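You operate a simulated robot arm through the tools that you are given. There is no shell and no other tool.

You run a simulated two-armed robot. Do the job below in one go: nothing can be reset, and whatever is moved stays where it is left.

TASK
Pick up the blue-foot rod with one hand, pass it to the other hand and put it on the top of the teal bench. Set down upright: blue-foot rod.

It is judged by the outcome, as a careful person would: the job done as asked, and still so three seconds after it is handed in. It fails if anything else is knocked over, pushed out of place, dropped, spilled or broken.

THE ROBOT
Two 7-joint arms with two-finger parallel grippers on one trunk, on a base that moves. Base frame: it is fixed to the floor where the robot stands at the start and does not move with it; the origin is under the middle of the robot, x ahead of it, y to its left, z up. Lengths are in mm, angles in degrees, forces in N, time in s.
The left shoulder is at the start at [50, 158, 1008], the right one opposite. With the tool pointing down near the work surface each hand reaches from about 240 to 660 mm from the robot's upright axis, wherever it stands, measured 20 degrees to its own side. Places, roughly: blue-foot rod [750, 2500, 750]; top of the teal bench [300, 5800, 800]. Payload 3.91 kg a hand.
The tool frame of a hand sits at the grasp point between the pads (the TCP): z along the fingers, y along the line on which they close. The tips reach 30 mm beyond it. The gripper opens to 110 mm. The fingers are 20 mm wide and 10 mm thick; the gripper's body (48 by 112 mm) begins 55 mm behind the TCP.
Orientation is told as [roll, pitch, yaw] about the base's x, y, z axes, in that order, counted from this pose: with the fingers straight down and closing along the base's y, the tool's x points along the base's -x, its y along +y and its z along -z.

THE INTERFACE
- The arms move only by the tool servo_tool. It takes "left_steps", "right_steps" or both (then of equal length, played together; a hand with none holds still); each is a list of rows, each a list of 7 numbers: the shift along the tool's x, y, z in mm, then the turn, a rotation vector about the tool's x, y, z in degrees, then the opening, from 0 (shut) to 1 (fully open). In form: [[dx, dy, dz, wx, wy, wz, claw], ...]. A call has 1 to 20 rows; each row shifts and turns the commanded pose from where the row before left it, along the tool's axes as they then stand. A row lasts 0.2 s, in which the tool goes at most 50 mm and 8.6 degrees; a call with a longer step from one row to the next is refused whole, and so is a gripper value outside its range. Where a pose cannot be reached the arm comes as near as it can. A force on the tool above 40 N (or 10 N above the force at the start of the call, whichever is more), or a blocked arm, ends the call early, and 0.2 s more pass. The fingers move at their own pace (about 153 mm/s each) and stop on an object; they squeeze with about 35 N. The grip force told is the motor's: it shows also when the fingers shut on nothing. Time passes only in rows, and 0.2 s behind the last, so rows that do not move let the fingers close. It gives the time, the measured TCP pose, the force on the tool (base axes), the opening and the grip force at its end, in the units of the frame above (readings bear some noise), with the torque about the TCP (base axes, N m) and any sound that the robot's microphone picked up, and new pictures: "pictures" is both (left out), scene, wrist or none (wrist: the cameras of the hands that moved).
- Cameras (640 x 400 px; columns grow to the right, rows downward): "scene" is now at [125.8, 14.6, 1171.8]; the picture's right is [0.14, -0.99, 0.00], its down [-0.38, -0.05, -0.92] and it looks along [0.91, 0.13, -0.38] (base axes); focal length 263 px, centre (320, 200). "left" rides on the left gripper at [72, -17, -103] in its tool frame; the picture's right is [0.23, 0.97, 0.00], its down [-0.76, 0.18, -0.62] and it looks along [-0.61, 0.14, 0.78] (tool axes); focal length 222 px, centre (320, 200). "right" rides on the right gripper at [73, 17, -103] in its tool frame; the picture's right is [-0.23, 0.97, 0.00], its down [-0.76, -0.18, -0.62] and it looks along [-0.61, -0.14, 0.78] (tool axes); focal length 222 px, centre (320, 200). There is no depth. A picture from a camera that has moved, and an enlarged one, comes with that camera's place and axes in the base frame and with its lens. The place of the scene camera against the robot may be out by one fixed shift of up to 12 mm in any direction.
- move_column(by): slides the trunk up (or, below 0, down) by that many mm; the arms and the scene camera ride with it, the base frame stays. It gives what a move gives, with no picture.
- drive_base(legs): drives the robot by 1 to 6 legs, each [ahead, turn to the left] in mm and degrees, along the robot's own axes; the way and the turn of a leg run together, so that a leg with both is an arc; at most 1500 mm and 180 degrees a leg. The arms and the cameras ride along, it lands a little off, and it stops where it bumps. It gives what a move gives, and a new picture of the scene camera.
- turn_head(pan, tilt): turns the head with the scene camera to pan (to the left, within 80 degrees either way) and tilt (down, from -29 to 69), counted from straight ahead of the robot. It gives what a move gives, and a new picture of the scene camera.
- enlarge(camera, box): a new picture of the part [left, top, right, bottom] of that camera's present view, enlarged. The clock stands still meanwhile.
- close_job(): hands the job in; it is judged then, once.

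Nothing tells you exact positions but the pictures and the camera data. Unless the task says otherwise, let go and move clear before handing in.

The tools are called after ">>>" as a command line: name --argument value ..., lists and objects as JSON in quotes. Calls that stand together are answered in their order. servo_tool: Moves the arms, as the interface text tells. Its arguments: {"type":"object","properties":{"left_steps":{"type":"array","items":{"type":"array","items":{"type":"number"}}},"right_steps":{"type":"array","items":{"type":"array","items":{"type":"number"}}},"pictures":{"type":"string","enum":["both","scene","wrist","none"]}},"required":[]} The other tools are called the same way: move_column (by) moves the trunk up or down; drive_base (legs) drives the base; turn_head (pan, tilt) turns the head that bears the scene camera; enlarge (camera, box) takes an enlarged picture of a part of a camera's view; close_job () hands the job in.

At the start:

```text
time: 0.0
left_eef_pos: [361.4, 178.1, 1073.7]
left_tool_rot: [0.0, -0.1, -0.1]
left_ft_force: [0.4, 1.0, -0.8]
left_torque: [-0.01, -0.06, 0.01]
left_opening: 110.0
left_grasp_force: 0.1
right_eef_pos: [412.1, -173.8, 1083.4]
right_tool_rot: [0.0, 0.0, -0.1]
right_ft_force: [0.0, 0.3, 0.7]
right_torque: [0.0, -0.04, -0.01]
right_opening: 110.2
right_grasp_force: 0.0
trunk travel left (down, up): [-250.0, 232.0]
robot x, y, heading: [-3.8, -4.7, 0.1]
head pan, tilt (commanded): [8.1, 22.5]
```

scene: 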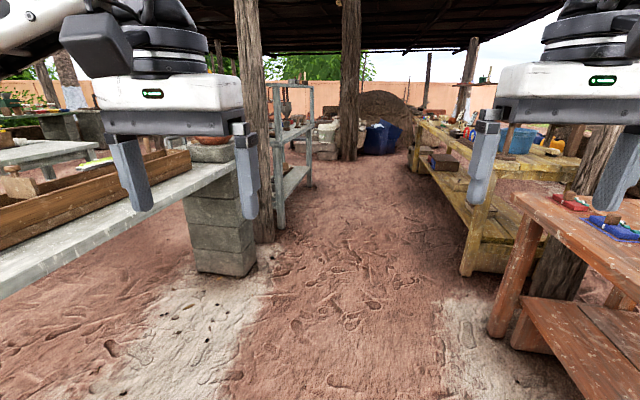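
right: 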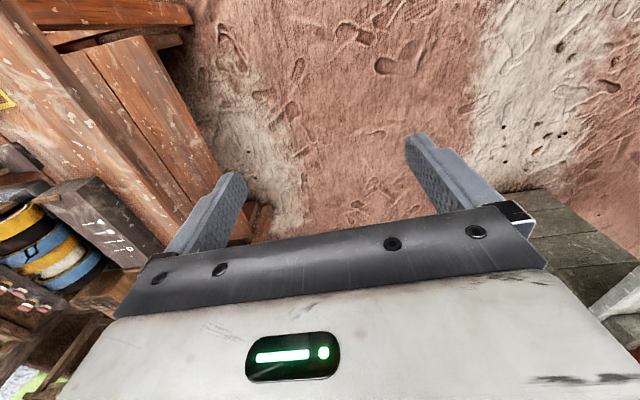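
left: 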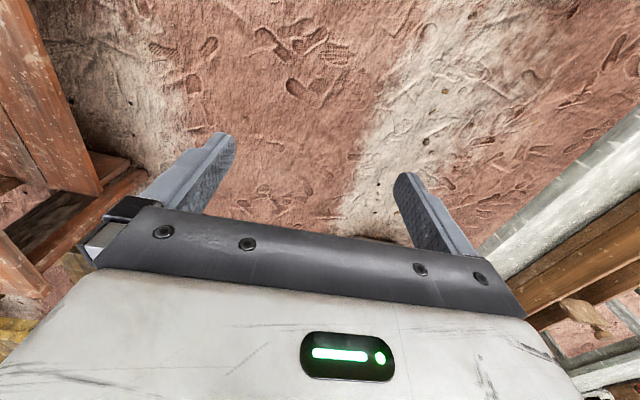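

I see a workshop yard with benches left and right; the rod should be to my left at about [750, 2500, 750] and the teal bench farther left at [300, 5800, 800]. I'll turn the head to look left first.

>>> turn_head --pan 75 --tilt 15

```text
time: 1.4
left_eef_pos: [362.2, 176.9, 1074.9]
left_tool_rot: [0.1, -0.1, 0.0]
left_ft_force: [0.2, -0.1, 0.3]
left_torque: [-0.03, -0.01, 0.02]
left_opening: 109.9
left_grasp_force: 0.1
right_eef_pos: [411.2, -172.6, 1084.3]
right_tool_rot: [0.1, 0.0, -0.1]
right_ft_force: [0.3, 0.7, -0.6]
right_torque: [0.01, 0.0, 0.02]
right_opening: 110.1
right_grasp_force: 0.1
trunk travel left (down, up): [-250.0, 232.0]
robot x, y, heading: [-1.8, -1.0, -0.1]
head pan, tilt (commanded): [75.0, 15.0]
camera scene: at [58.2, 91.7, 1184.0], right [0.97, -0.26, 0.0], down [-0.07, -0.25, -0.97], along [0.25, 0.93, -0.26], focal length 263 px, centre (320, 200)
```

scene: 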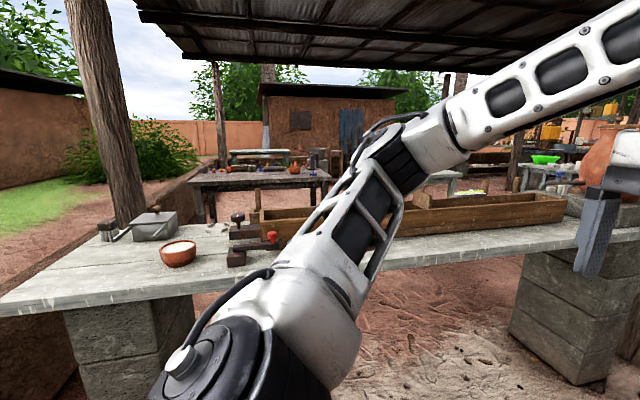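

Something like a dark table lies in the direction of the rod, beyond the near stone bench. I'll look closer at it.

>>> enlarge --camera "scene" --box '[180, 110, 420, 260]'

>>> enlarge --camera "scene" --box '[420, 90, 640, 230]'

>>> turn_head --pan 40 --tilt 15

```text
2.67 times, centred on (300, 185) of scene
camera zoom: at [58.2, 91.7, 1184.0], right [0.97, -0.26, 0.0], down [-0.07, -0.25, -0.97], along [0.25, 0.93, -0.26], focal length 701 px, centre (373, 240)
```

zoom: 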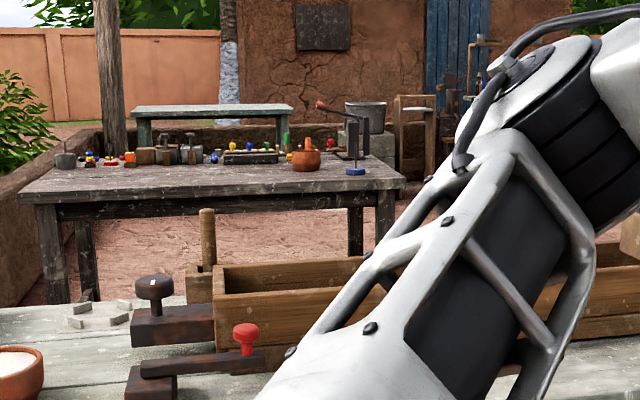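

```text
2.86 times, centred on (530, 160) of scene
camera zoom: at [58.2, 91.7, 1184.0], right [0.97, -0.26, 0.0], down [-0.07, -0.25, -0.97], along [0.25, 0.93, -0.26], focal length 751 px, centre (-280, 314)
```

zoom: 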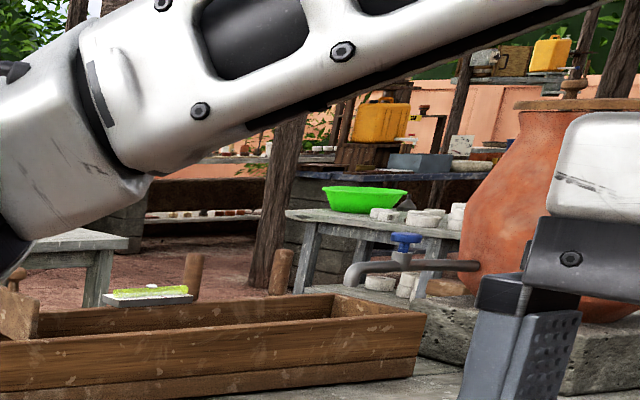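

```text
time: 2.4
left_eef_pos: [362.9, 177.4, 1073.9]
left_tool_rot: [0.0, -0.1, 0.1]
left_ft_force: [1.3, 0.2, -0.3]
left_torque: [-0.02, 0.01, -0.02]
left_opening: 110.1
left_grasp_force: 0.0
right_eef_pos: [411.5, -173.3, 1083.9]
right_tool_rot: [0.0, -0.1, -0.1]
right_ft_force: [0.5, -0.3, -0.8]
right_torque: [0.01, 0.02, -0.02]
right_opening: 109.9
right_grasp_force: 0.0
trunk travel left (down, up): [-250.0, 232.0]
robot x, y, heading: [2.0, 1.4, -0.3]
head pan, tilt (commanded): [40.0, 15.0]
camera scene: at [105.5, 61.6, 1184.1], right [0.64, -0.77, 0.0], down [-0.2, -0.17, -0.97], along [0.74, 0.62, -0.26], focal length 263 px, centre (320, 200)
```

scene: 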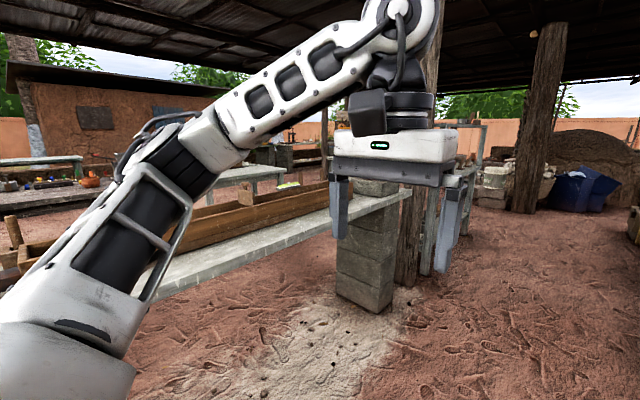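

The blue-foot rod appears to stand at the right end of the dark table (around [700, 2650]), with the teal bench behind it. I need a driving route around the near stone bench, so I look for gaps at both ends.

>>> turn_head --pan 15 --tilt 5

>>> drive_base --legs '[[0, 60]]'

```text
time: 3.3
left_eef_pos: [362.4, 178.2, 1075.4]
left_tool_rot: [0.1, 0.0, -0.1]
left_ft_force: [0.0, -0.9, 0.9]
left_torque: [0.0, 0.02, 0.03]
left_opening: 110.1
left_grasp_force: 0.0
right_eef_pos: [410.5, -173.8, 1085.2]
right_tool_rot: [-0.1, 0.0, -0.1]
right_ft_force: [0.2, 1.0, -0.5]
right_torque: [0.03, 0.0, -0.01]
right_opening: 110.1
right_grasp_force: 0.1
trunk travel left (down, up): [-250.0, 232.0]
robot x, y, heading: [0.3, -2.2, -0.0]
head pan, tilt (commanded): [15.0, 5.0]
camera scene: at [122.7, 25.3, 1200.2], right [0.26, -0.97, 0.0], down [-0.08, -0.02, -1.0], along [0.96, 0.26, -0.09], focal length 263 px, centre (320, 200)
```

scene: 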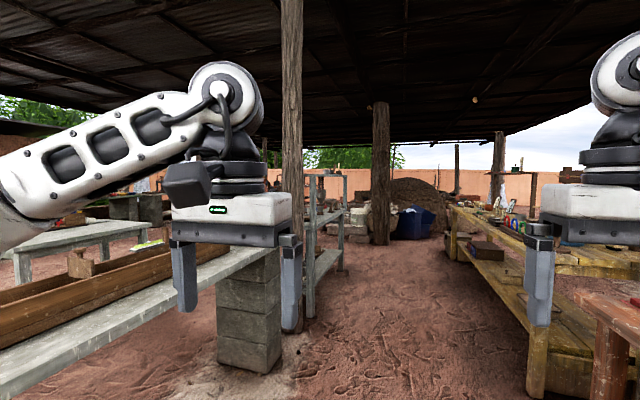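

```text
time: 6.4
left_eef_pos: [18.6, 404.5, 1074.1]
left_tool_rot: [0.0, -0.1, 61.2]
left_ft_force: [-0.6, -0.9, 0.0]
left_torque: [0.0, -0.03, 0.0]
left_opening: 109.7
left_grasp_force: 0.0
right_eef_pos: [350.0, 277.7, 1085.0]
right_tool_rot: [0.0, 0.1, 61.1]
right_ft_force: [0.5, -0.3, -0.2]
right_torque: [0.0, -0.02, -0.02]
right_opening: 109.9
right_grasp_force: 0.1
trunk travel left (down, up): [-250.0, 232.0]
robot x, y, heading: [0.5, 0.2, 61.4]
head pan, tilt (commanded): [15.0, 5.0]
camera scene: at [35.1, 125.8, 1200.3], right [0.97, -0.24, 0.0], down [-0.02, -0.08, -1.0], along [0.24, 0.97, -0.09], focal length 263 px, centre (320, 200)
```

scene: 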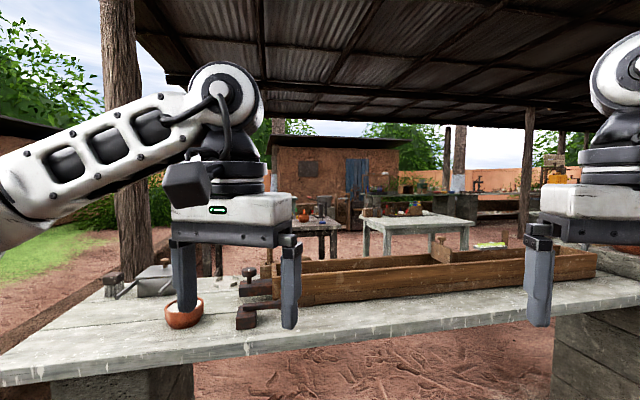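

From here I see the dark table and a lighter table behind the stone bench. I'll check the left end of the stone bench for a gap to drive through.

>>> turn_head --pan 60 --tilt 20

>>> turn_head --pan -25 --tilt 10

```text
time: 7.5
left_eef_pos: [18.3, 402.6, 1074.8]
left_tool_rot: [0.0, 0.0, 61.2]
left_ft_force: [0.2, -0.4, -0.8]
left_torque: [0.0, -0.01, 0.01]
left_opening: 109.9
left_grasp_force: 0.2
right_eef_pos: [350.1, 278.0, 1083.3]
right_tool_rot: [0.0, 0.0, 61.1]
right_ft_force: [0.2, -0.4, 1.0]
right_torque: [0.02, -0.01, 0.02]
right_opening: 110.1
right_grasp_force: 0.0
trunk travel left (down, up): [-250.0, 232.0]
robot x, y, heading: [-0.4, -2.9, 61.1]
head pan, tilt (commanded): [60.0, 20.0]
camera scene: at [-34.9, 116.2, 1175.9], right [0.86, 0.52, 0.0], down [0.18, -0.29, -0.94], along [-0.49, 0.8, -0.34], focal length 263 px, centre (320, 200)
```

scene: 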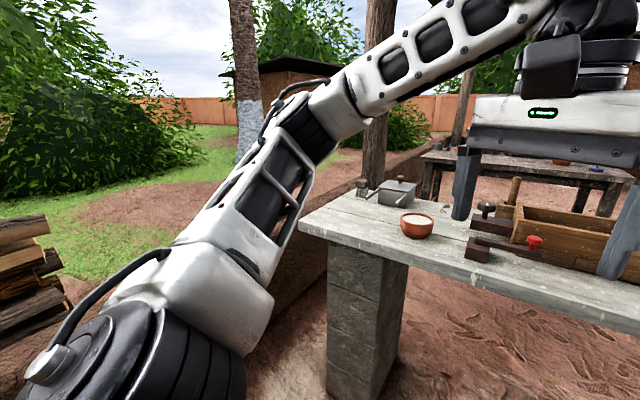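

```text
time: 9.1
left_eef_pos: [19.9, 402.9, 1074.1]
left_tool_rot: [0.1, -0.1, 61.2]
left_ft_force: [0.3, -0.1, 0.0]
left_torque: [0.01, 0.01, -0.02]
left_opening: 109.9
left_grasp_force: 0.0
right_eef_pos: [350.8, 275.6, 1084.5]
right_tool_rot: [0.0, 0.0, 61.1]
right_ft_force: [0.4, 0.1, 0.4]
right_torque: [-0.03, -0.01, 0.0]
right_opening: 110.1
right_grasp_force: 0.1
trunk travel left (down, up): [-250.0, 232.0]
robot x, y, heading: [2.8, -1.1, 61.2]
head pan, tilt (commanded): [-25.0, 10.0]
camera scene: at [88.2, 91.5, 1192.2], right [0.59, -0.81, 0.0], down [-0.14, -0.1, -0.98], along [0.79, 0.58, -0.17], focal length 263 px, centre (320, 200)
```

scene: 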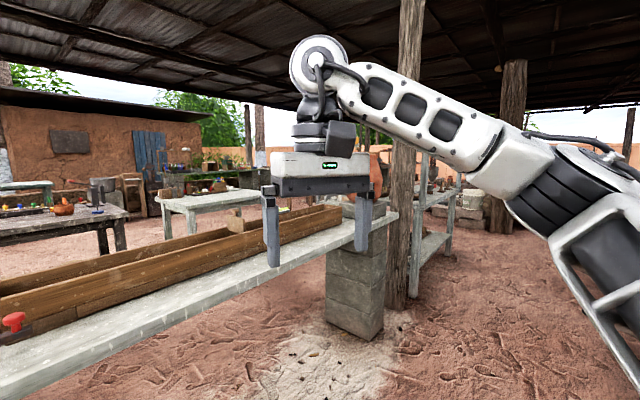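

The left end abuts a low wall, and the metal shelf (x≈2200–3400, y≈640) blocks the near right, but beyond it there seems to be an open passage. I'll turn back to heading 0 and drive ahead along the corridor, then look again.

>>> turn_head --pan 0 --tilt 10

>>> drive_base --legs '[[0, -61.2], [1400, 0]]'

```text
time: 10.0
left_eef_pos: [19.1, 403.2, 1074.3]
left_tool_rot: [0.0, -0.2, 61.2]
left_ft_force: [0.3, -0.3, -0.3]
left_torque: [0.01, 0.0, -0.02]
left_opening: 109.7
left_grasp_force: 0.0
right_eef_pos: [350.7, 276.0, 1083.6]
right_tool_rot: [0.0, 0.0, 61.1]
right_ft_force: [-0.1, -0.2, 1.1]
right_torque: [-0.02, -0.03, 0.01]
right_opening: 110.2
right_grasp_force: 0.0
trunk travel left (down, up): [-250.0, 232.0]
robot x, y, heading: [-2.2, 0.1, 61.2]
head pan, tilt (commanded): [0.0, 10.0]
camera scene: at [58.1, 118.0, 1192.2], right [0.88, -0.48, 0.0], down [-0.08, -0.15, -0.98], along [0.47, 0.86, -0.17], focal length 263 px, centre (320, 200)
```

scene: 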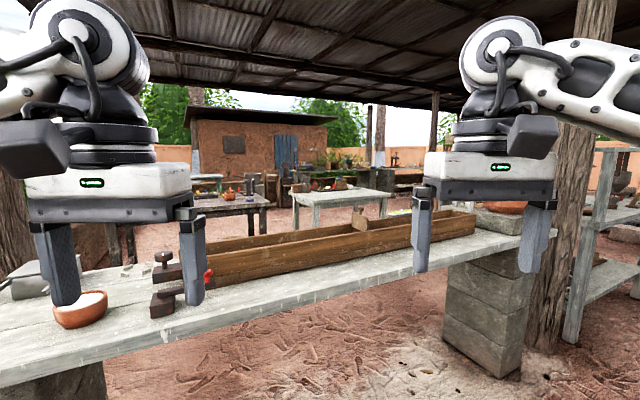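

```text
time: 19.9
left_eef_pos: [1806.8, 154.8, 1074.3]
left_tool_rot: [-0.1, -0.1, -1.2]
left_ft_force: [-0.1, 0.0, -0.6]
left_torque: [0.02, 0.01, 0.0]
left_opening: 110.2
left_grasp_force: 0.0
right_eef_pos: [1847.8, -198.4, 1084.3]
right_tool_rot: [0.0, -0.1, -1.2]
right_ft_force: [-0.5, -0.2, 0.2]
right_torque: [-0.05, 0.03, 0.02]
right_opening: 109.9
right_grasp_force: 0.0
trunk travel left (down, up): [-250.0, 232.0]
robot x, y, heading: [1438.4, -17.9, -1.3]
head pan, tilt (commanded): [0.0, 10.0]
camera scene: at [1568.1, -17.5, 1192.2], right [-0.02, -1.0, 0.0], down [-0.17, 0.0, -0.98], along [0.98, -0.02, -0.17], focal length 263 px, centre (320, 200)
```

scene: 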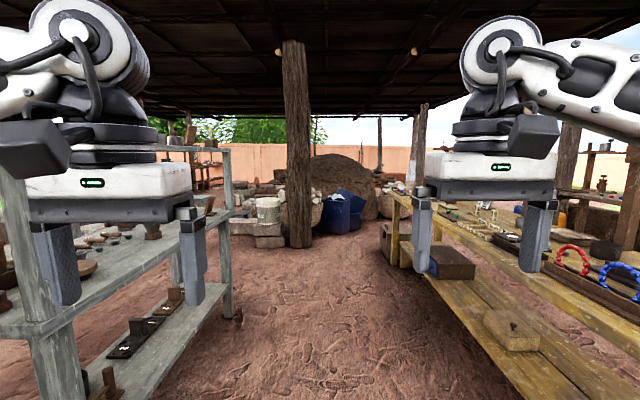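

The corridor ahead is clear: the shelf ends near x≈3400 and the pole stands at about [4920, 200]. I'll drive to x≈4100 and turn left there to look up the passage.

>>> drive_base --legs '[[0, 1.3], [1330, 0], [1320, 0], [0, 90]]'

```text
time: 36.5
left_eef_pos: [3859.0, 280.6, 1074.8]
left_tool_rot: [0.0, -0.1, 85.9]
left_ft_force: [0.0, -0.6, -0.1]
left_torque: [-0.01, -0.01, 0.01]
left_opening: 109.8
left_grasp_force: 0.1
right_eef_pos: [4213.6, 304.0, 1084.0]
right_tool_rot: [0.1, 0.0, 85.8]
right_ft_force: [-0.3, 0.7, 0.1]
right_torque: [-0.04, -0.02, 0.01]
right_opening: 110.1
right_grasp_force: 0.0
trunk travel left (down, up): [-250.0, 232.0]
robot x, y, heading: [4006.6, -89.7, 86.1]
head pan, tilt (commanded): [0.0, 10.0]
camera scene: at [4014.5, 41.7, 1192.2], right [1.0, -0.07, 0.0], down [-0.01, -0.17, -0.98], along [0.07, 0.98, -0.17], focal length 263 px, centre (320, 200)
```

scene: 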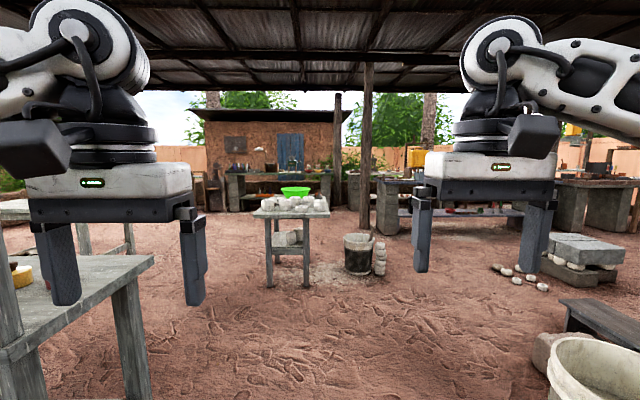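

I'm at about [4007, -90] heading 86°, with a small table with a green bowl at about [3875, 2400] ahead. I'll look left to find the way toward the dark table.

>>> turn_head --pan 35 --tilt 12

>>> turn_head --pan 65 --tilt 12

```text
time: 37.5
left_eef_pos: [3860.6, 280.8, 1074.5]
left_tool_rot: [-0.1, 0.0, 85.9]
left_ft_force: [-0.1, -0.6, -0.4]
left_torque: [0.03, 0.04, 0.04]
left_opening: 109.9
left_grasp_force: 0.1
right_eef_pos: [4213.1, 305.5, 1084.2]
right_tool_rot: [0.0, 0.0, 85.8]
right_ft_force: [-0.1, 0.8, 0.8]
right_torque: [0.0, 0.03, -0.01]
right_opening: 109.9
right_grasp_force: 0.1
trunk travel left (down, up): [-250.0, 232.0]
robot x, y, heading: [4006.2, -94.9, 85.8]
head pan, tilt (commanded): [35.0, 12.0]
camera scene: at [3960.1, 29.0, 1188.9], right [0.86, 0.51, 0.0], down [0.11, -0.18, -0.98], along [-0.5, 0.84, -0.21], focal length 263 px, centre (320, 200)
```

scene: 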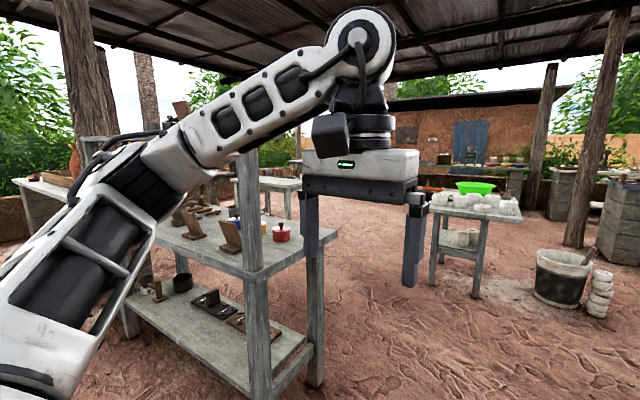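

```text
time: 38.5
left_eef_pos: [3860.1, 280.7, 1074.6]
left_tool_rot: [0.0, -0.2, 85.8]
left_ft_force: [0.5, -0.2, -0.5]
left_torque: [0.0, -0.02, 0.0]
left_opening: 110.1
left_grasp_force: 0.1
right_eef_pos: [4213.5, 303.6, 1083.1]
right_tool_rot: [0.0, -0.1, 85.8]
right_ft_force: [0.3, 0.3, -0.2]
right_torque: [-0.01, 0.0, 0.01]
right_opening: 110.1
right_grasp_force: 0.2
trunk travel left (down, up): [-250.0, 232.0]
robot x, y, heading: [4009.8, -93.2, 85.7]
head pan, tilt (commanded): [65.0, 12.0]
camera scene: at [3926.5, -5.6, 1188.9], right [0.49, 0.87, 0.0], down [0.18, -0.1, -0.98], along [-0.85, 0.48, -0.21], focal length 263 px, centre (320, 200)
```

scene: 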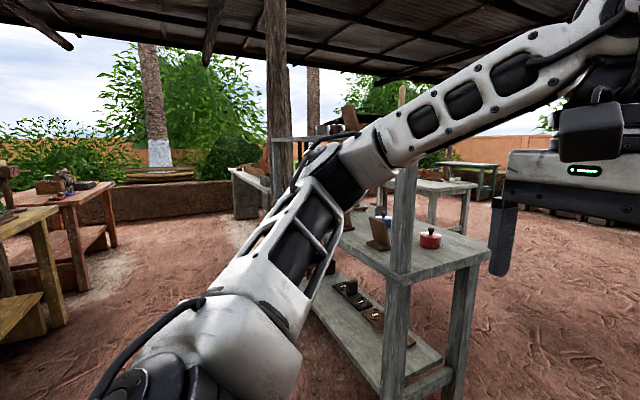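

The shelf (x≤3400, y≈640–1100) ends and open ground lies beyond it. I'll drive ahead to y≈1560 and turn left to face along −x toward the dark table.

>>> turn_head --pan 0 --tilt 15

>>> drive_base --legs '[[0, 4.2], [1450, 0], [200, 0], [0, 92]]'

```text
time: 39.9
left_eef_pos: [3859.9, 282.9, 1074.9]
left_tool_rot: [0.0, -0.1, 85.9]
left_ft_force: [0.1, -0.5, -0.6]
left_torque: [0.0, -0.02, 0.0]
left_opening: 109.7
left_grasp_force: 0.1
right_eef_pos: [4214.0, 305.3, 1084.8]
right_tool_rot: [0.0, 0.0, 85.8]
right_ft_force: [0.1, 0.5, 0.8]
right_torque: [0.01, 0.04, 0.0]
right_opening: 110.0
right_grasp_force: 0.0
trunk travel left (down, up): [-250.0, 232.0]
robot x, y, heading: [4011.0, -89.4, 86.0]
head pan, tilt (commanded): [0.0, 15.0]
camera scene: at [4014.5, 42.1, 1184.1], right [1.0, -0.07, 0.0], down [-0.02, -0.26, -0.97], along [0.07, 0.96, -0.26], focal length 263 px, centre (320, 200)
```

scene: 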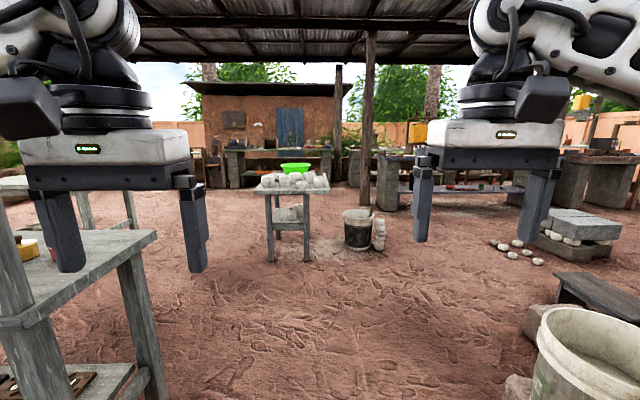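

```text
time: 52.4
left_eef_pos: [3672.2, 1376.7, 1074.0]
left_tool_rot: [0.0, -0.2, 177.6]
left_ft_force: [-0.5, 0.1, -0.1]
left_torque: [-0.01, -0.04, -0.06]
left_opening: 109.8
left_grasp_force: 0.1
right_eef_pos: [3637.8, 1731.0, 1083.5]
right_tool_rot: [0.0, -0.1, 177.5]
right_ft_force: [-1.2, -1.0, -0.2]
right_torque: [0.0, 0.0, -0.01]
right_opening: 110.0
right_grasp_force: 0.0
trunk travel left (down, up): [-250.0, 232.0]
robot x, y, heading: [4042.4, 1542.6, 177.6]
head pan, tilt (commanded): [0.0, 15.0]
camera scene: at [3902.0, 1547.2, 1184.1], right [0.04, 1.0, 0.0], down [0.26, -0.01, -0.97], along [-0.97, 0.04, -0.26], focal length 263 px, centre (320, 200)
```

scene: 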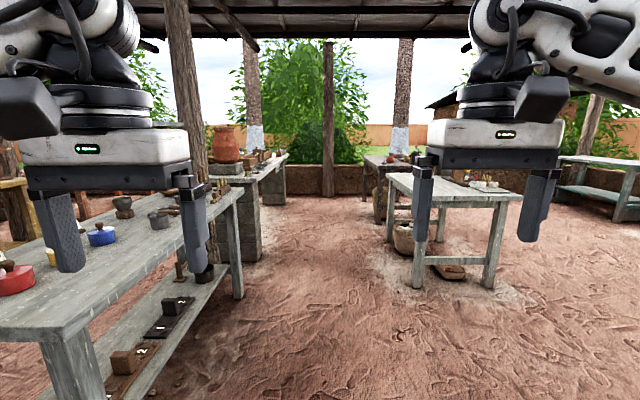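

The corridor (y≈1100–2380) toward −x is clear, with the light table at x≈1200–2150 on the right and the dark table beyond. I'll drive toward x≈1300 and look again.

>>> drive_base --legs '[[0, -2.0], [1400, 0], [1300, 0]]'

>>> turn_head --pan -40 --tilt 15

```text
time: 65.7
left_eef_pos: [1035.2, 1596.9, 1074.3]
left_tool_rot: [0.1, -0.1, 175.3]
left_ft_force: [0.4, 0.8, -0.1]
left_torque: [0.04, 0.0, 0.01]
left_opening: 110.1
left_grasp_force: 0.1
right_eef_pos: [1014.9, 1950.6, 1084.8]
right_tool_rot: [0.1, 0.0, 175.4]
right_ft_force: [0.7, 0.6, 0.1]
right_torque: [0.02, 0.01, -0.04]
right_opening: 110.0
right_grasp_force: 0.0
trunk travel left (down, up): [-250.0, 232.0]
robot x, y, heading: [1410.0, 1744.1, 175.2]
head pan, tilt (commanded): [0.0, 15.0]
camera scene: at [1270.7, 1756.9, 1184.0], right [0.08, 1.0, 0.0], down [0.26, -0.02, -0.97], along [-0.96, 0.08, -0.26], focal length 263 px, centre (320, 200)
```

scene: 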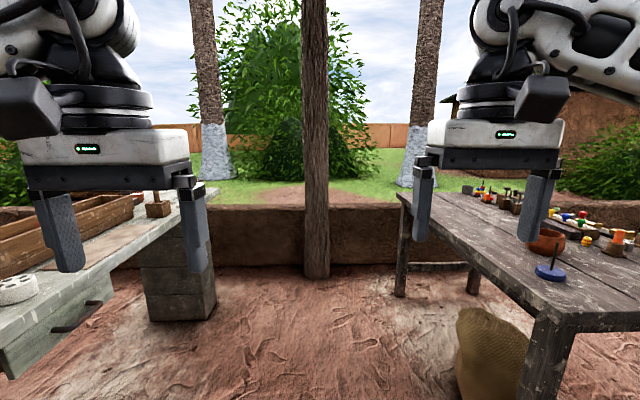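

```text
time: 66.7
left_eef_pos: [1035.3, 1596.5, 1074.5]
left_tool_rot: [0.0, -0.1, 175.3]
left_ft_force: [-0.4, 0.6, -0.6]
left_torque: [0.02, 0.01, -0.02]
left_opening: 109.9
left_grasp_force: 0.1
right_eef_pos: [1013.3, 1950.0, 1083.8]
right_tool_rot: [0.1, -0.1, 175.2]
right_ft_force: [0.5, -0.6, 0.6]
right_torque: [-0.01, 0.0, -0.01]
right_opening: 110.0
right_grasp_force: 0.0
trunk travel left (down, up): [-250.0, 232.0]
robot x, y, heading: [1407.6, 1747.8, 175.6]
head pan, tilt (commanded): [-40.0, 15.0]
camera scene: at [1297.3, 1814.9, 1184.1], right [0.7, 0.71, 0.0], down [0.18, -0.18, -0.97], along [-0.69, 0.68, -0.26], focal length 263 px, centre (320, 200)
```

scene: 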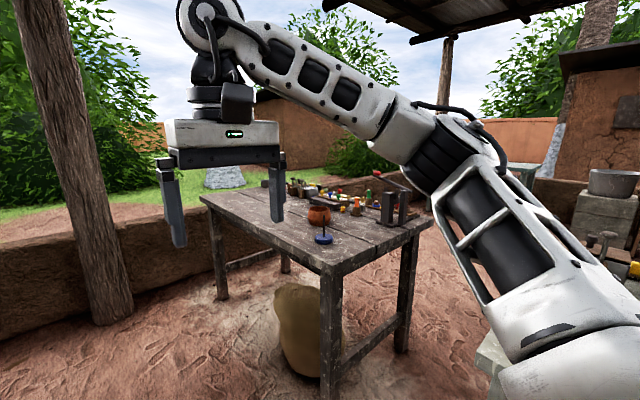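

The blue-foot rod (a blue disc with a dark thin rod) stands near the right-front corner of the dark table. I'll enlarge to see its shape.

>>> enlarge --camera "scene" --box '[270, 180, 430, 280]'

```text
4.00 times, centred on (350, 230) of scene
camera zoom: at [1297.3, 1814.9, 1184.1], right [0.7, 0.71, 0.0], down [0.18, -0.18, -0.97], along [-0.69, 0.68, -0.26], focal length 1052 px, centre (200, 80)
```

zoom: 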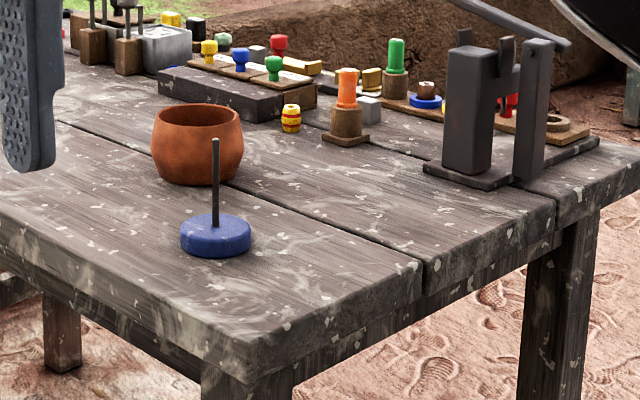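

The rod stands at about [640, 2485], table top z≈768: a blue disc ~67 mm wide and ~22 mm thick with a ~7 mm rod ~90 mm tall above it. Table front edge is y≈2320, right edge x≈815. I'll drive in front of it, facing +y, so the left hand can pick it.

>>> turn_head --pan 0 --tilt 30

>>> drive_base --legs '[[0, -10], [620, 0], [0, -75.5]]'

```text
time: 67.8
left_eef_pos: [1034.9, 1596.0, 1074.0]
left_tool_rot: [0.0, -0.1, 175.5]
left_ft_force: [-0.3, -0.2, 0.3]
left_torque: [-0.01, 0.01, -0.01]
left_opening: 109.9
left_grasp_force: 0.0
right_eef_pos: [1013.8, 1951.4, 1084.5]
right_tool_rot: [0.0, -0.1, 175.2]
right_ft_force: [-0.4, 1.4, -0.4]
right_torque: [0.03, 0.01, -0.01]
right_opening: 110.1
right_grasp_force: 0.2
trunk travel left (down, up): [-250.0, 232.0]
robot x, y, heading: [1408.7, 1748.3, 175.7]
head pan, tilt (commanded): [0.0, 30.0]
camera scene: at [1273.7, 1756.7, 1159.9], right [0.08, 1.0, 0.0], down [0.5, -0.04, -0.87], along [-0.86, 0.07, -0.5], focal length 263 px, centre (320, 200)
```

scene: 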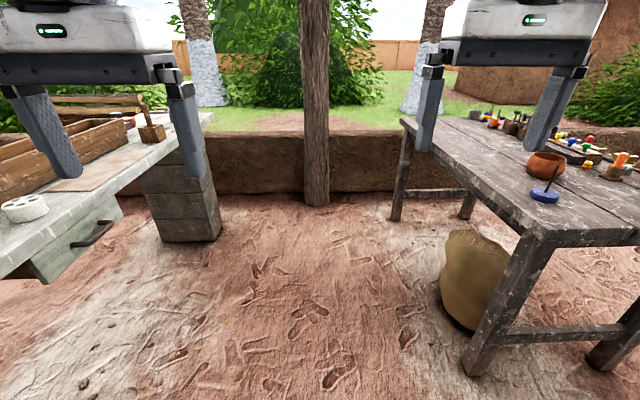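

```text
time: 75.4
left_eef_pos: [635.6, 2273.9, 1074.7]
left_tool_rot: [0.0, -0.1, 87.5]
left_ft_force: [-0.6, 0.4, -0.4]
left_torque: [-0.03, 0.02, -0.01]
left_opening: 109.9
left_grasp_force: 0.1
right_eef_pos: [988.8, 2306.6, 1084.7]
right_tool_rot: [0.0, -0.1, 87.5]
right_ft_force: [-0.2, -1.4, 0.5]
right_torque: [-0.01, 0.01, -0.01]
right_opening: 110.0
right_grasp_force: 0.1
trunk travel left (down, up): [-250.0, 232.0]
robot x, y, heading: [800.2, 1905.3, 87.5]
head pan, tilt (commanded): [0.0, 30.0]
camera scene: at [796.5, 2036.0, 1159.9], right [1.0, -0.04, 0.0], down [-0.02, -0.5, -0.87], along [0.04, 0.87, -0.5], focal length 263 px, centre (320, 200)
```

scene: 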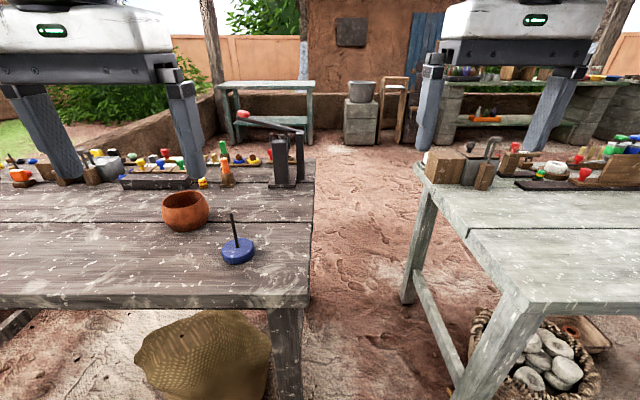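

I'm at [800, 1905] facing +y; the rod is clearly visible just ahead-left. I'll enlarge to pin down its position.

>>> enlarge --camera "scene" --box '[180, 190, 300, 280]'

>>> enlarge --camera "left" --box '[0, 0, 640, 400]'

```text
4.44 times, centred on (240, 235) of scene
camera zoom: at [796.5, 2036.0, 1159.9], right [1.0, -0.04, 0.0], down [-0.02, -0.5, -0.87], along [0.04, 0.87, -0.5], focal length 1168 px, centre (676, 44)
```

zoom: 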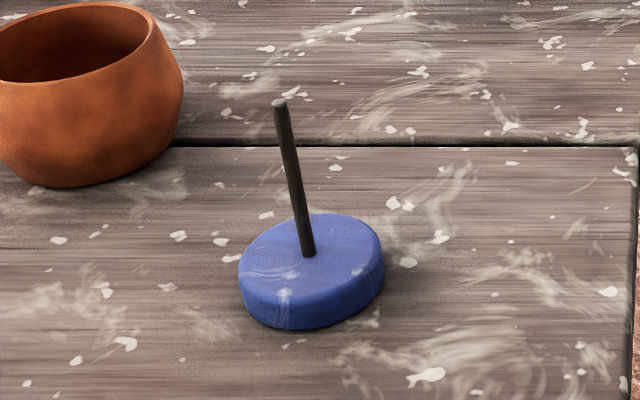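

```text
1.00 times, centred on (320, 200) of left (not enlarged: the box is as wide or as high as the picture)
camera zoom: at [648.6, 2200.0, 1177.1], right [-0.98, -0.18, 0.0], down [-0.14, 0.77, 0.62], along [-0.12, 0.61, -0.78], focal length 222 px, centre (320, 200)
```

zoom: 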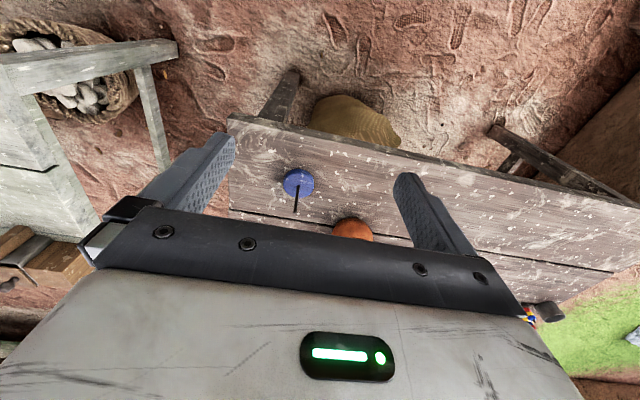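

The rod's foot is around [643, 2470]. I'll move the left hand forward and lower in small steps, and use its wrist camera to refine the position.

>>> servo_tool --left_steps '[[-20, 0, 15, 0, 0, 0, 0.7], [-20, 0, 15, 0, 0, 0, 0.7], [-20, 0, 15, 0, 0, 0, 0.7], [-20, 0, 15, 0, 0, 0, 0.7], [-20, 0, 15, 0, 0, 0, 0.7], [0, 0, 0, 0, 0, 0, 0.7]]' --pictures "both"

>>> enlarge --camera "left" --box '[240, 80, 400, 180]'

```text
time: 76.8
left_eef_pos: [637.7, 2375.0, 998.7]
left_tool_rot: [0.0, 0.0, 87.4]
left_ft_force: [0.0, 0.8, 0.1]
left_torque: [0.02, -0.02, 0.04]
left_opening: 76.9
left_grasp_force: 0.0
right_eef_pos: [989.0, 2306.5, 1084.5]
right_tool_rot: [0.0, -0.1, 87.5]
right_ft_force: [0.5, 0.5, 0.0]
right_torque: [0.01, -0.01, -0.03]
right_opening: 109.9
right_grasp_force: 0.0
trunk travel left (down, up): [-250.0, 232.0]
robot x, y, heading: [795.4, 1904.5, 87.3]
head pan, tilt (commanded): [0.0, 30.0]
camera scene: at [796.5, 2036.1, 1159.9], right [1.0, -0.04, 0.0], down [-0.02, -0.5, -0.87], along [0.04, 0.87, -0.5], focal length 263 px, centre (320, 200)
camera left: at [651.4, 2300.8, 1100.3], right [-0.98, -0.18, 0.0], down [-0.14, 0.77, 0.62], along [-0.12, 0.61, -0.78], focal length 222 px, centre (320, 200)
```

scene: 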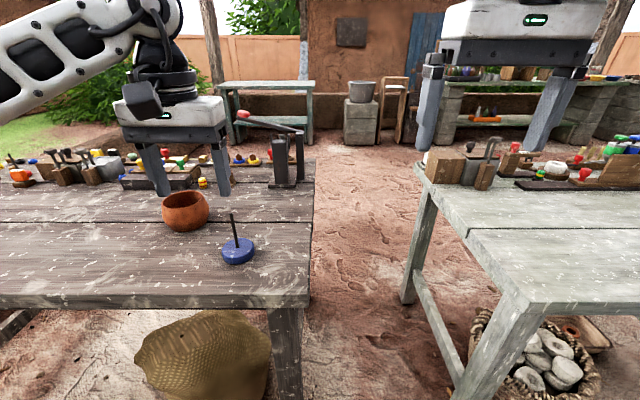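
left: 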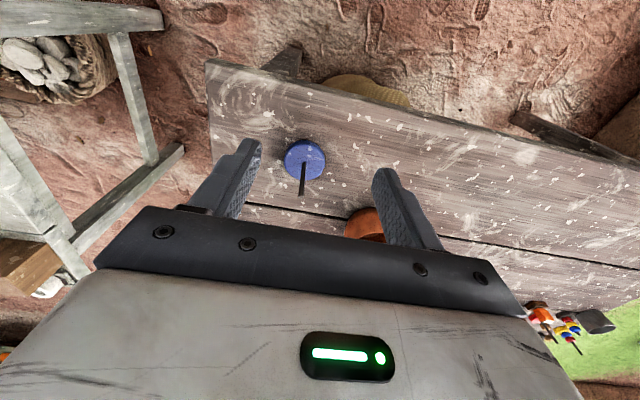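

```text
4.00 times, centred on (320, 130) of left
camera zoom: at [651.4, 2300.8, 1100.3], right [-0.98, -0.18, 0.0], down [-0.14, 0.77, 0.62], along [-0.12, 0.61, -0.78], focal length 888 px, centre (320, 480)
```

zoom: 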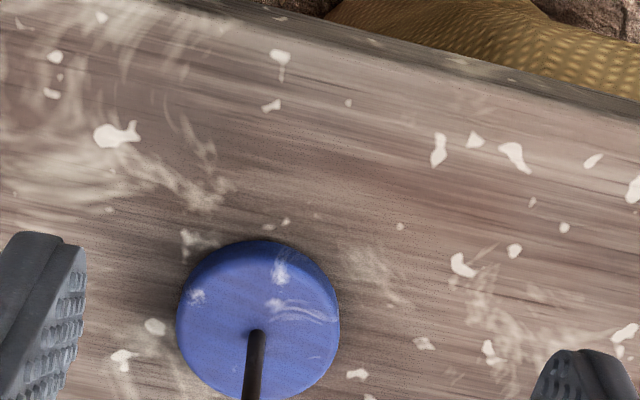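

The wrist camera sees the foot about 105 mm ahead of the hand. I'll move the hand forward above it for a second sighting to triangulate its height.

>>> servo_tool --left_steps '[[-25, 0, 0, 0, 0, 0, 0.7], [-25, 0, 0, 0, 0, 0, 0.7], [-25, -1, 0, 0, 0, 0, 0.7], [-25, -1, 0, 0, 0, 0, 0.7], [0, 0, 0, 0, 0, 0, 0.7]]' --pictures "wrist"

>>> enlarge --camera "left" --box '[240, 60, 400, 160]'

>>> enlarge --camera "scene" --box '[160, 130, 320, 290]'

```text
time: 78.0
left_eef_pos: [647.5, 2472.5, 998.9]
left_tool_rot: [0.0, 0.0, 87.5]
left_ft_force: [-0.1, -0.5, -0.5]
left_torque: [0.0, -0.02, 0.02]
left_opening: 77.1
left_grasp_force: 0.0
right_eef_pos: [987.7, 2306.7, 1083.9]
right_tool_rot: [0.0, -0.1, 87.4]
right_ft_force: [-0.4, 0.7, 0.5]
right_torque: [-0.02, 0.01, -0.01]
right_opening: 109.9
right_grasp_force: 0.0
trunk travel left (down, up): [-250.0, 232.0]
robot x, y, heading: [798.2, 1903.8, 87.5]
head pan, tilt (commanded): [0.0, 30.0]
camera left: at [660.1, 2399.1, 1101.6], right [-0.98, -0.18, 0.0], down [-0.14, 0.77, 0.62], along [-0.12, 0.61, -0.78], focal length 222 px, centre (320, 200)
```

left: 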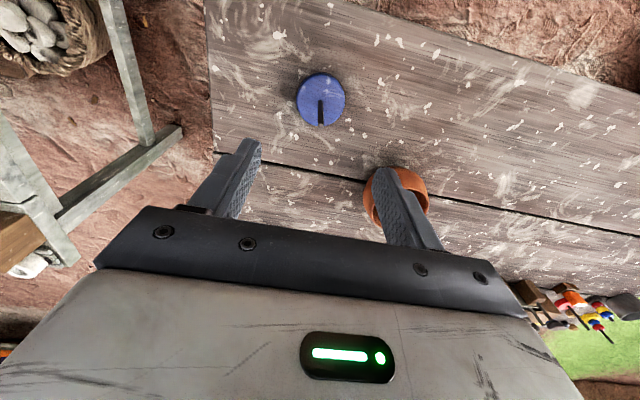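

```text
4.00 times, centred on (320, 110) of left
camera zoom: at [660.1, 2399.1, 1101.6], right [-0.98, -0.18, 0.0], down [-0.14, 0.77, 0.62], along [-0.12, 0.61, -0.78], focal length 888 px, centre (320, 560)
```

zoom: 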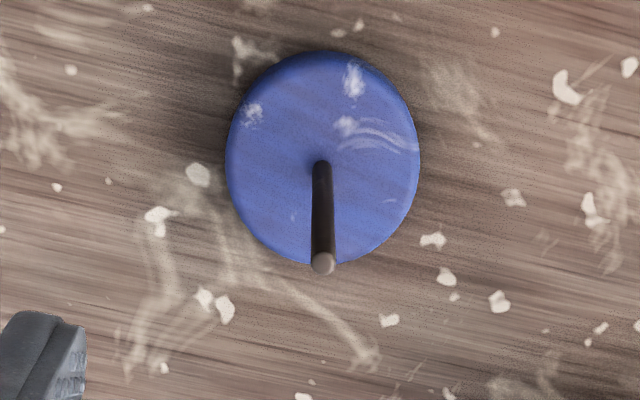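

```text
2.50 times, centred on (240, 210) of scene
camera zoom: at [796.5, 2036.0, 1159.8], right [1.0, -0.04, 0.0], down [-0.02, -0.5, -0.87], along [0.04, 0.87, -0.5], focal length 657 px, centre (520, 175)
```

zoom: 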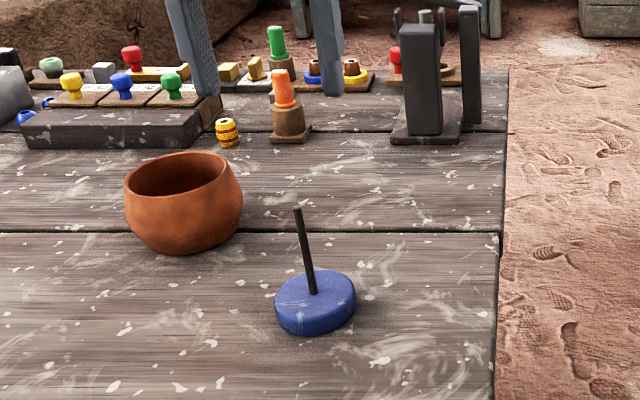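

Triangulating: foot top z≈783, rod top z≈872, rod about 11 mm ahead of the TCP. I'll centre over it and descend to just above the rod top, then check.

>>> servo_tool --left_steps '[[-6, 1, 10, 0, 0, 0, 0.5], [-5, 1, 20, 0, 0, 0, 0.5], [0, 0, 20, 0, 0, 0, 0.5], [0, 0, 20, 0, 0, 0, 0.5], [0, 0, 6, 0, 0, 0, 0.5], [0, 0, 0, 0, 0, 0, 0.5]]' --pictures "wrist"

>>> enlarge --camera "left" --box '[220, 50, 420, 220]'

>>> enlarge --camera "scene" --box '[160, 150, 320, 290]'

```text
time: 79.4
left_eef_pos: [644.2, 2485.0, 922.9]
left_tool_rot: [0.0, -0.1, 87.5]
left_ft_force: [-0.3, 0.5, -0.3]
left_torque: [-0.01, 0.02, 0.05]
left_opening: 55.0
left_grasp_force: 0.1
right_eef_pos: [988.7, 2307.0, 1084.0]
right_tool_rot: [0.1, -0.1, 87.3]
right_ft_force: [0.2, 0.3, 0.4]
right_torque: [0.02, -0.05, -0.06]
right_opening: 110.1
right_grasp_force: 0.0
trunk travel left (down, up): [-250.0, 232.0]
robot x, y, heading: [797.4, 1900.2, 87.6]
head pan, tilt (commanded): [0.0, 30.0]
camera left: at [656.8, 2410.3, 1025.7], right [-0.98, -0.18, 0.0], down [-0.14, 0.77, 0.62], along [-0.12, 0.61, -0.78], focal length 222 px, centre (320, 200)
```

left: 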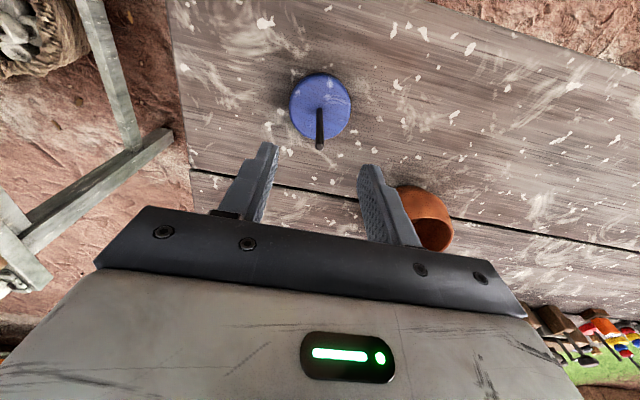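

```text
2.35 times, centred on (320, 135) of left
camera zoom: at [656.8, 2410.3, 1025.7], right [-0.98, -0.18, 0.0], down [-0.14, 0.77, 0.62], along [-0.12, 0.61, -0.78], focal length 523 px, centre (320, 353)
```

zoom: 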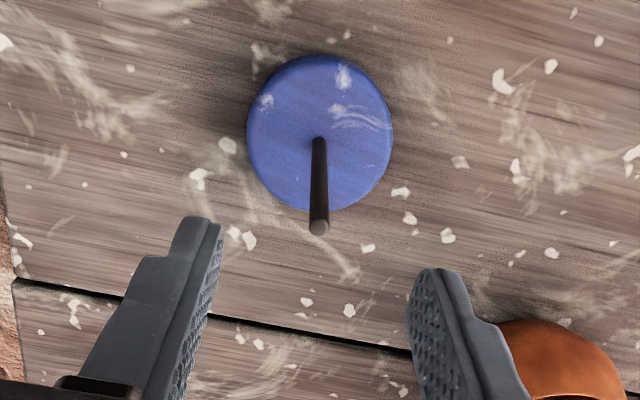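

```text
2.86 times, centred on (240, 220) of scene
camera zoom: at [796.5, 2036.0, 1159.9], right [1.0, -0.04, 0.0], down [-0.02, -0.5, -0.87], along [0.04, 0.87, -0.5], focal length 751 px, centre (549, 143)
```

zoom: 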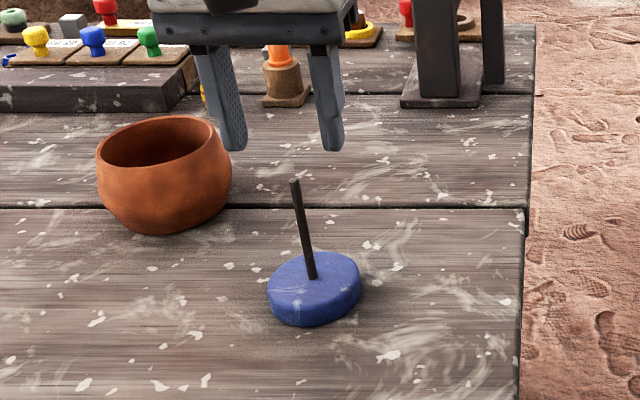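

The rod is centred between the fingers to within ~2 mm; rod top z≈870. I'll descend so the fingertips straddle the upper ~34 mm of the rod.

>>> servo_tool --left_steps '[[0, -1, 12, 0, 0, 0, 0.5], [0, -0.5, 12, 0, 0, 0, 0.5], [0, 0, 12, 0, 0, 0, 0.5], [0, 0, 12, 0, 0, 0, 0.5], [0, 0, 7, 0, 0, 0, 0.5], [0, 0, 0, 0, 0, 0, 0.5]]' --pictures "both"

>>> enlarge --camera "left" --box '[220, 80, 420, 250]'

>>> enlarge --camera "scene" --box '[160, 150, 320, 290]'

```text
time: 80.8
left_eef_pos: [645.4, 2483.9, 869.2]
left_tool_rot: [0.1, -0.1, 87.6]
left_ft_force: [0.4, -0.2, 0.4]
left_torque: [-0.01, 0.01, -0.04]
left_opening: 55.0
left_grasp_force: 0.2
right_eef_pos: [987.7, 2307.4, 1084.6]
right_tool_rot: [0.0, -0.1, 87.4]
right_ft_force: [-0.1, 0.1, 0.4]
right_torque: [-0.03, 0.02, -0.02]
right_opening: 110.1
right_grasp_force: 0.0
trunk travel left (down, up): [-250.0, 232.0]
robot x, y, heading: [796.0, 1901.7, 87.5]
head pan, tilt (commanded): [0.0, 30.0]
camera scene: at [796.5, 2036.0, 1159.9], right [1.0, -0.04, 0.0], down [-0.02, -0.5, -0.87], along [0.04, 0.87, -0.5], focal length 263 px, centre (320, 200)
camera left: at [659.1, 2410.7, 971.0], right [-0.98, -0.18, 0.0], down [-0.14, 0.77, 0.62], along [-0.12, 0.61, -0.78], focal length 222 px, centre (320, 200)
```

scene: 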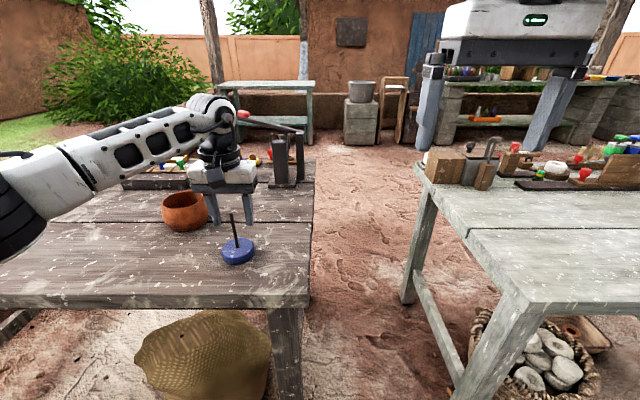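
left: 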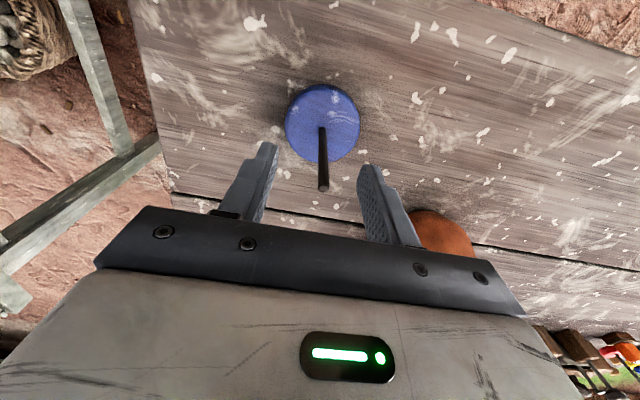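

```text
2.35 times, centred on (320, 165) of left
camera zoom: at [659.1, 2410.7, 971.0], right [-0.98, -0.18, 0.0], down [-0.14, 0.77, 0.62], along [-0.12, 0.61, -0.78], focal length 523 px, centre (320, 282)
```

zoom: 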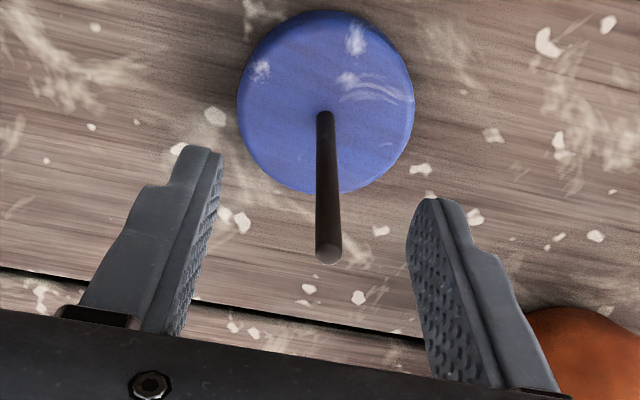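

```text
2.86 times, centred on (240, 220) of scene
camera zoom: at [796.5, 2036.0, 1159.9], right [1.0, -0.04, 0.0], down [-0.02, -0.5, -0.87], along [0.04, 0.87, -0.5], focal length 751 px, centre (549, 143)
```

zoom: 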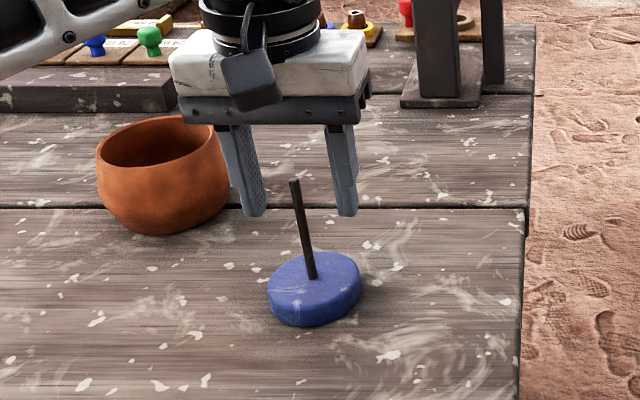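

The rod top is level with the TCP and centred. I'll lower 3 mm more and close the left gripper on it.

>>> servo_tool --left_steps '[[-1, 1, 3, 0, 0, 0, 0.5], [0, 0, 0, 0, 0, 0, 0.25], [0, 0, 0, 0, 0, 0, 0], [0, 0, 0, 0, 0, 0, 0], [0, 0, 0, 0, 0, 0, 0], [0, 0, 0, 0, 0, 0, 0]]' --pictures "wrist"

>>> enlarge --camera "left" --box '[220, 80, 420, 250]'

>>> enlarge --camera "scene" --box '[160, 150, 320, 290]'

```text
time: 82.2
left_eef_pos: [644.6, 2486.5, 866.4]
left_tool_rot: [0.0, -0.1, 87.6]
left_ft_force: [0.3, -1.1, 0.8]
left_torque: [0.01, -0.01, -0.02]
left_opening: 6.6
left_grasp_force: 35.0
right_eef_pos: [988.2, 2306.4, 1083.0]
right_tool_rot: [0.0, 0.0, 87.4]
right_ft_force: [-0.1, 0.3, 0.5]
right_torque: [0.02, 0.01, -0.02]
right_opening: 110.0
right_grasp_force: 0.1
trunk travel left (down, up): [-250.0, 232.0]
robot x, y, heading: [795.8, 1903.8, 87.6]
head pan, tilt (commanded): [0.0, 30.0]
camera left: at [658.2, 2412.5, 968.0], right [-0.98, -0.18, 0.0], down [-0.14, 0.77, 0.62], along [-0.12, 0.61, -0.78], focal length 222 px, centre (320, 200)
```

left: 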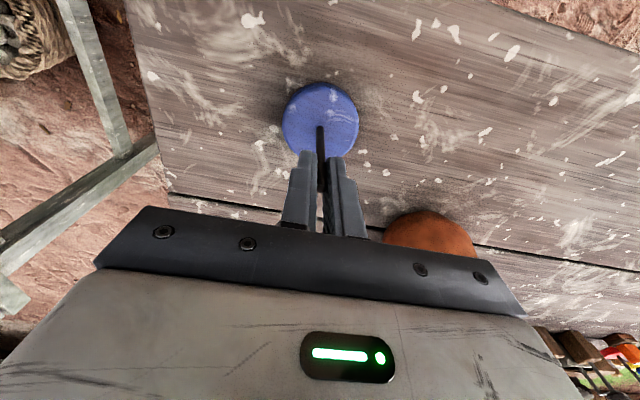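

```text
2.35 times, centred on (320, 165) of left
camera zoom: at [658.2, 2412.5, 968.0], right [-0.98, -0.18, 0.0], down [-0.14, 0.77, 0.62], along [-0.12, 0.61, -0.78], focal length 523 px, centre (320, 282)
```

zoom: 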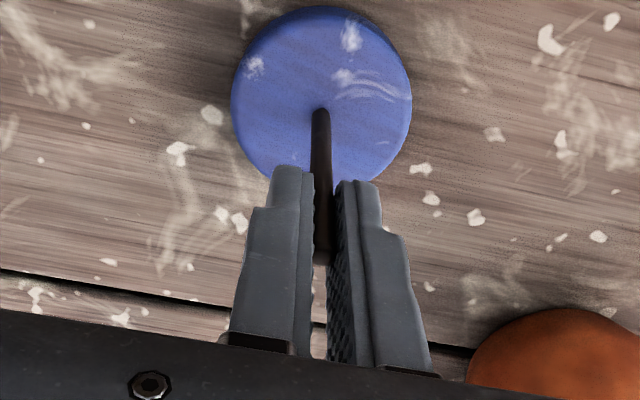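

```text
2.86 times, centred on (240, 220) of scene
camera zoom: at [796.4, 2036.2, 1159.8], right [1.0, -0.04, 0.0], down [-0.02, -0.5, -0.87], along [0.04, 0.87, -0.5], focal length 751 px, centre (549, 143)
```

zoom: 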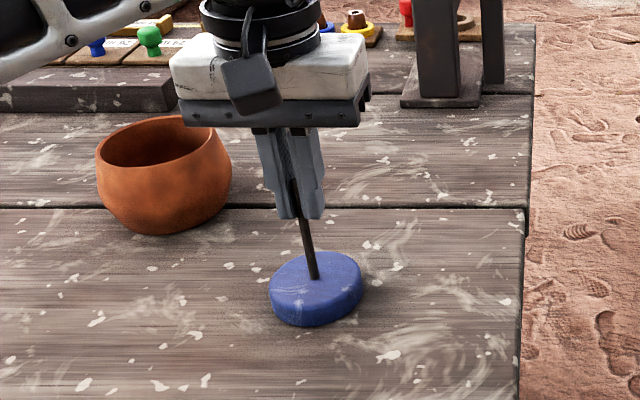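

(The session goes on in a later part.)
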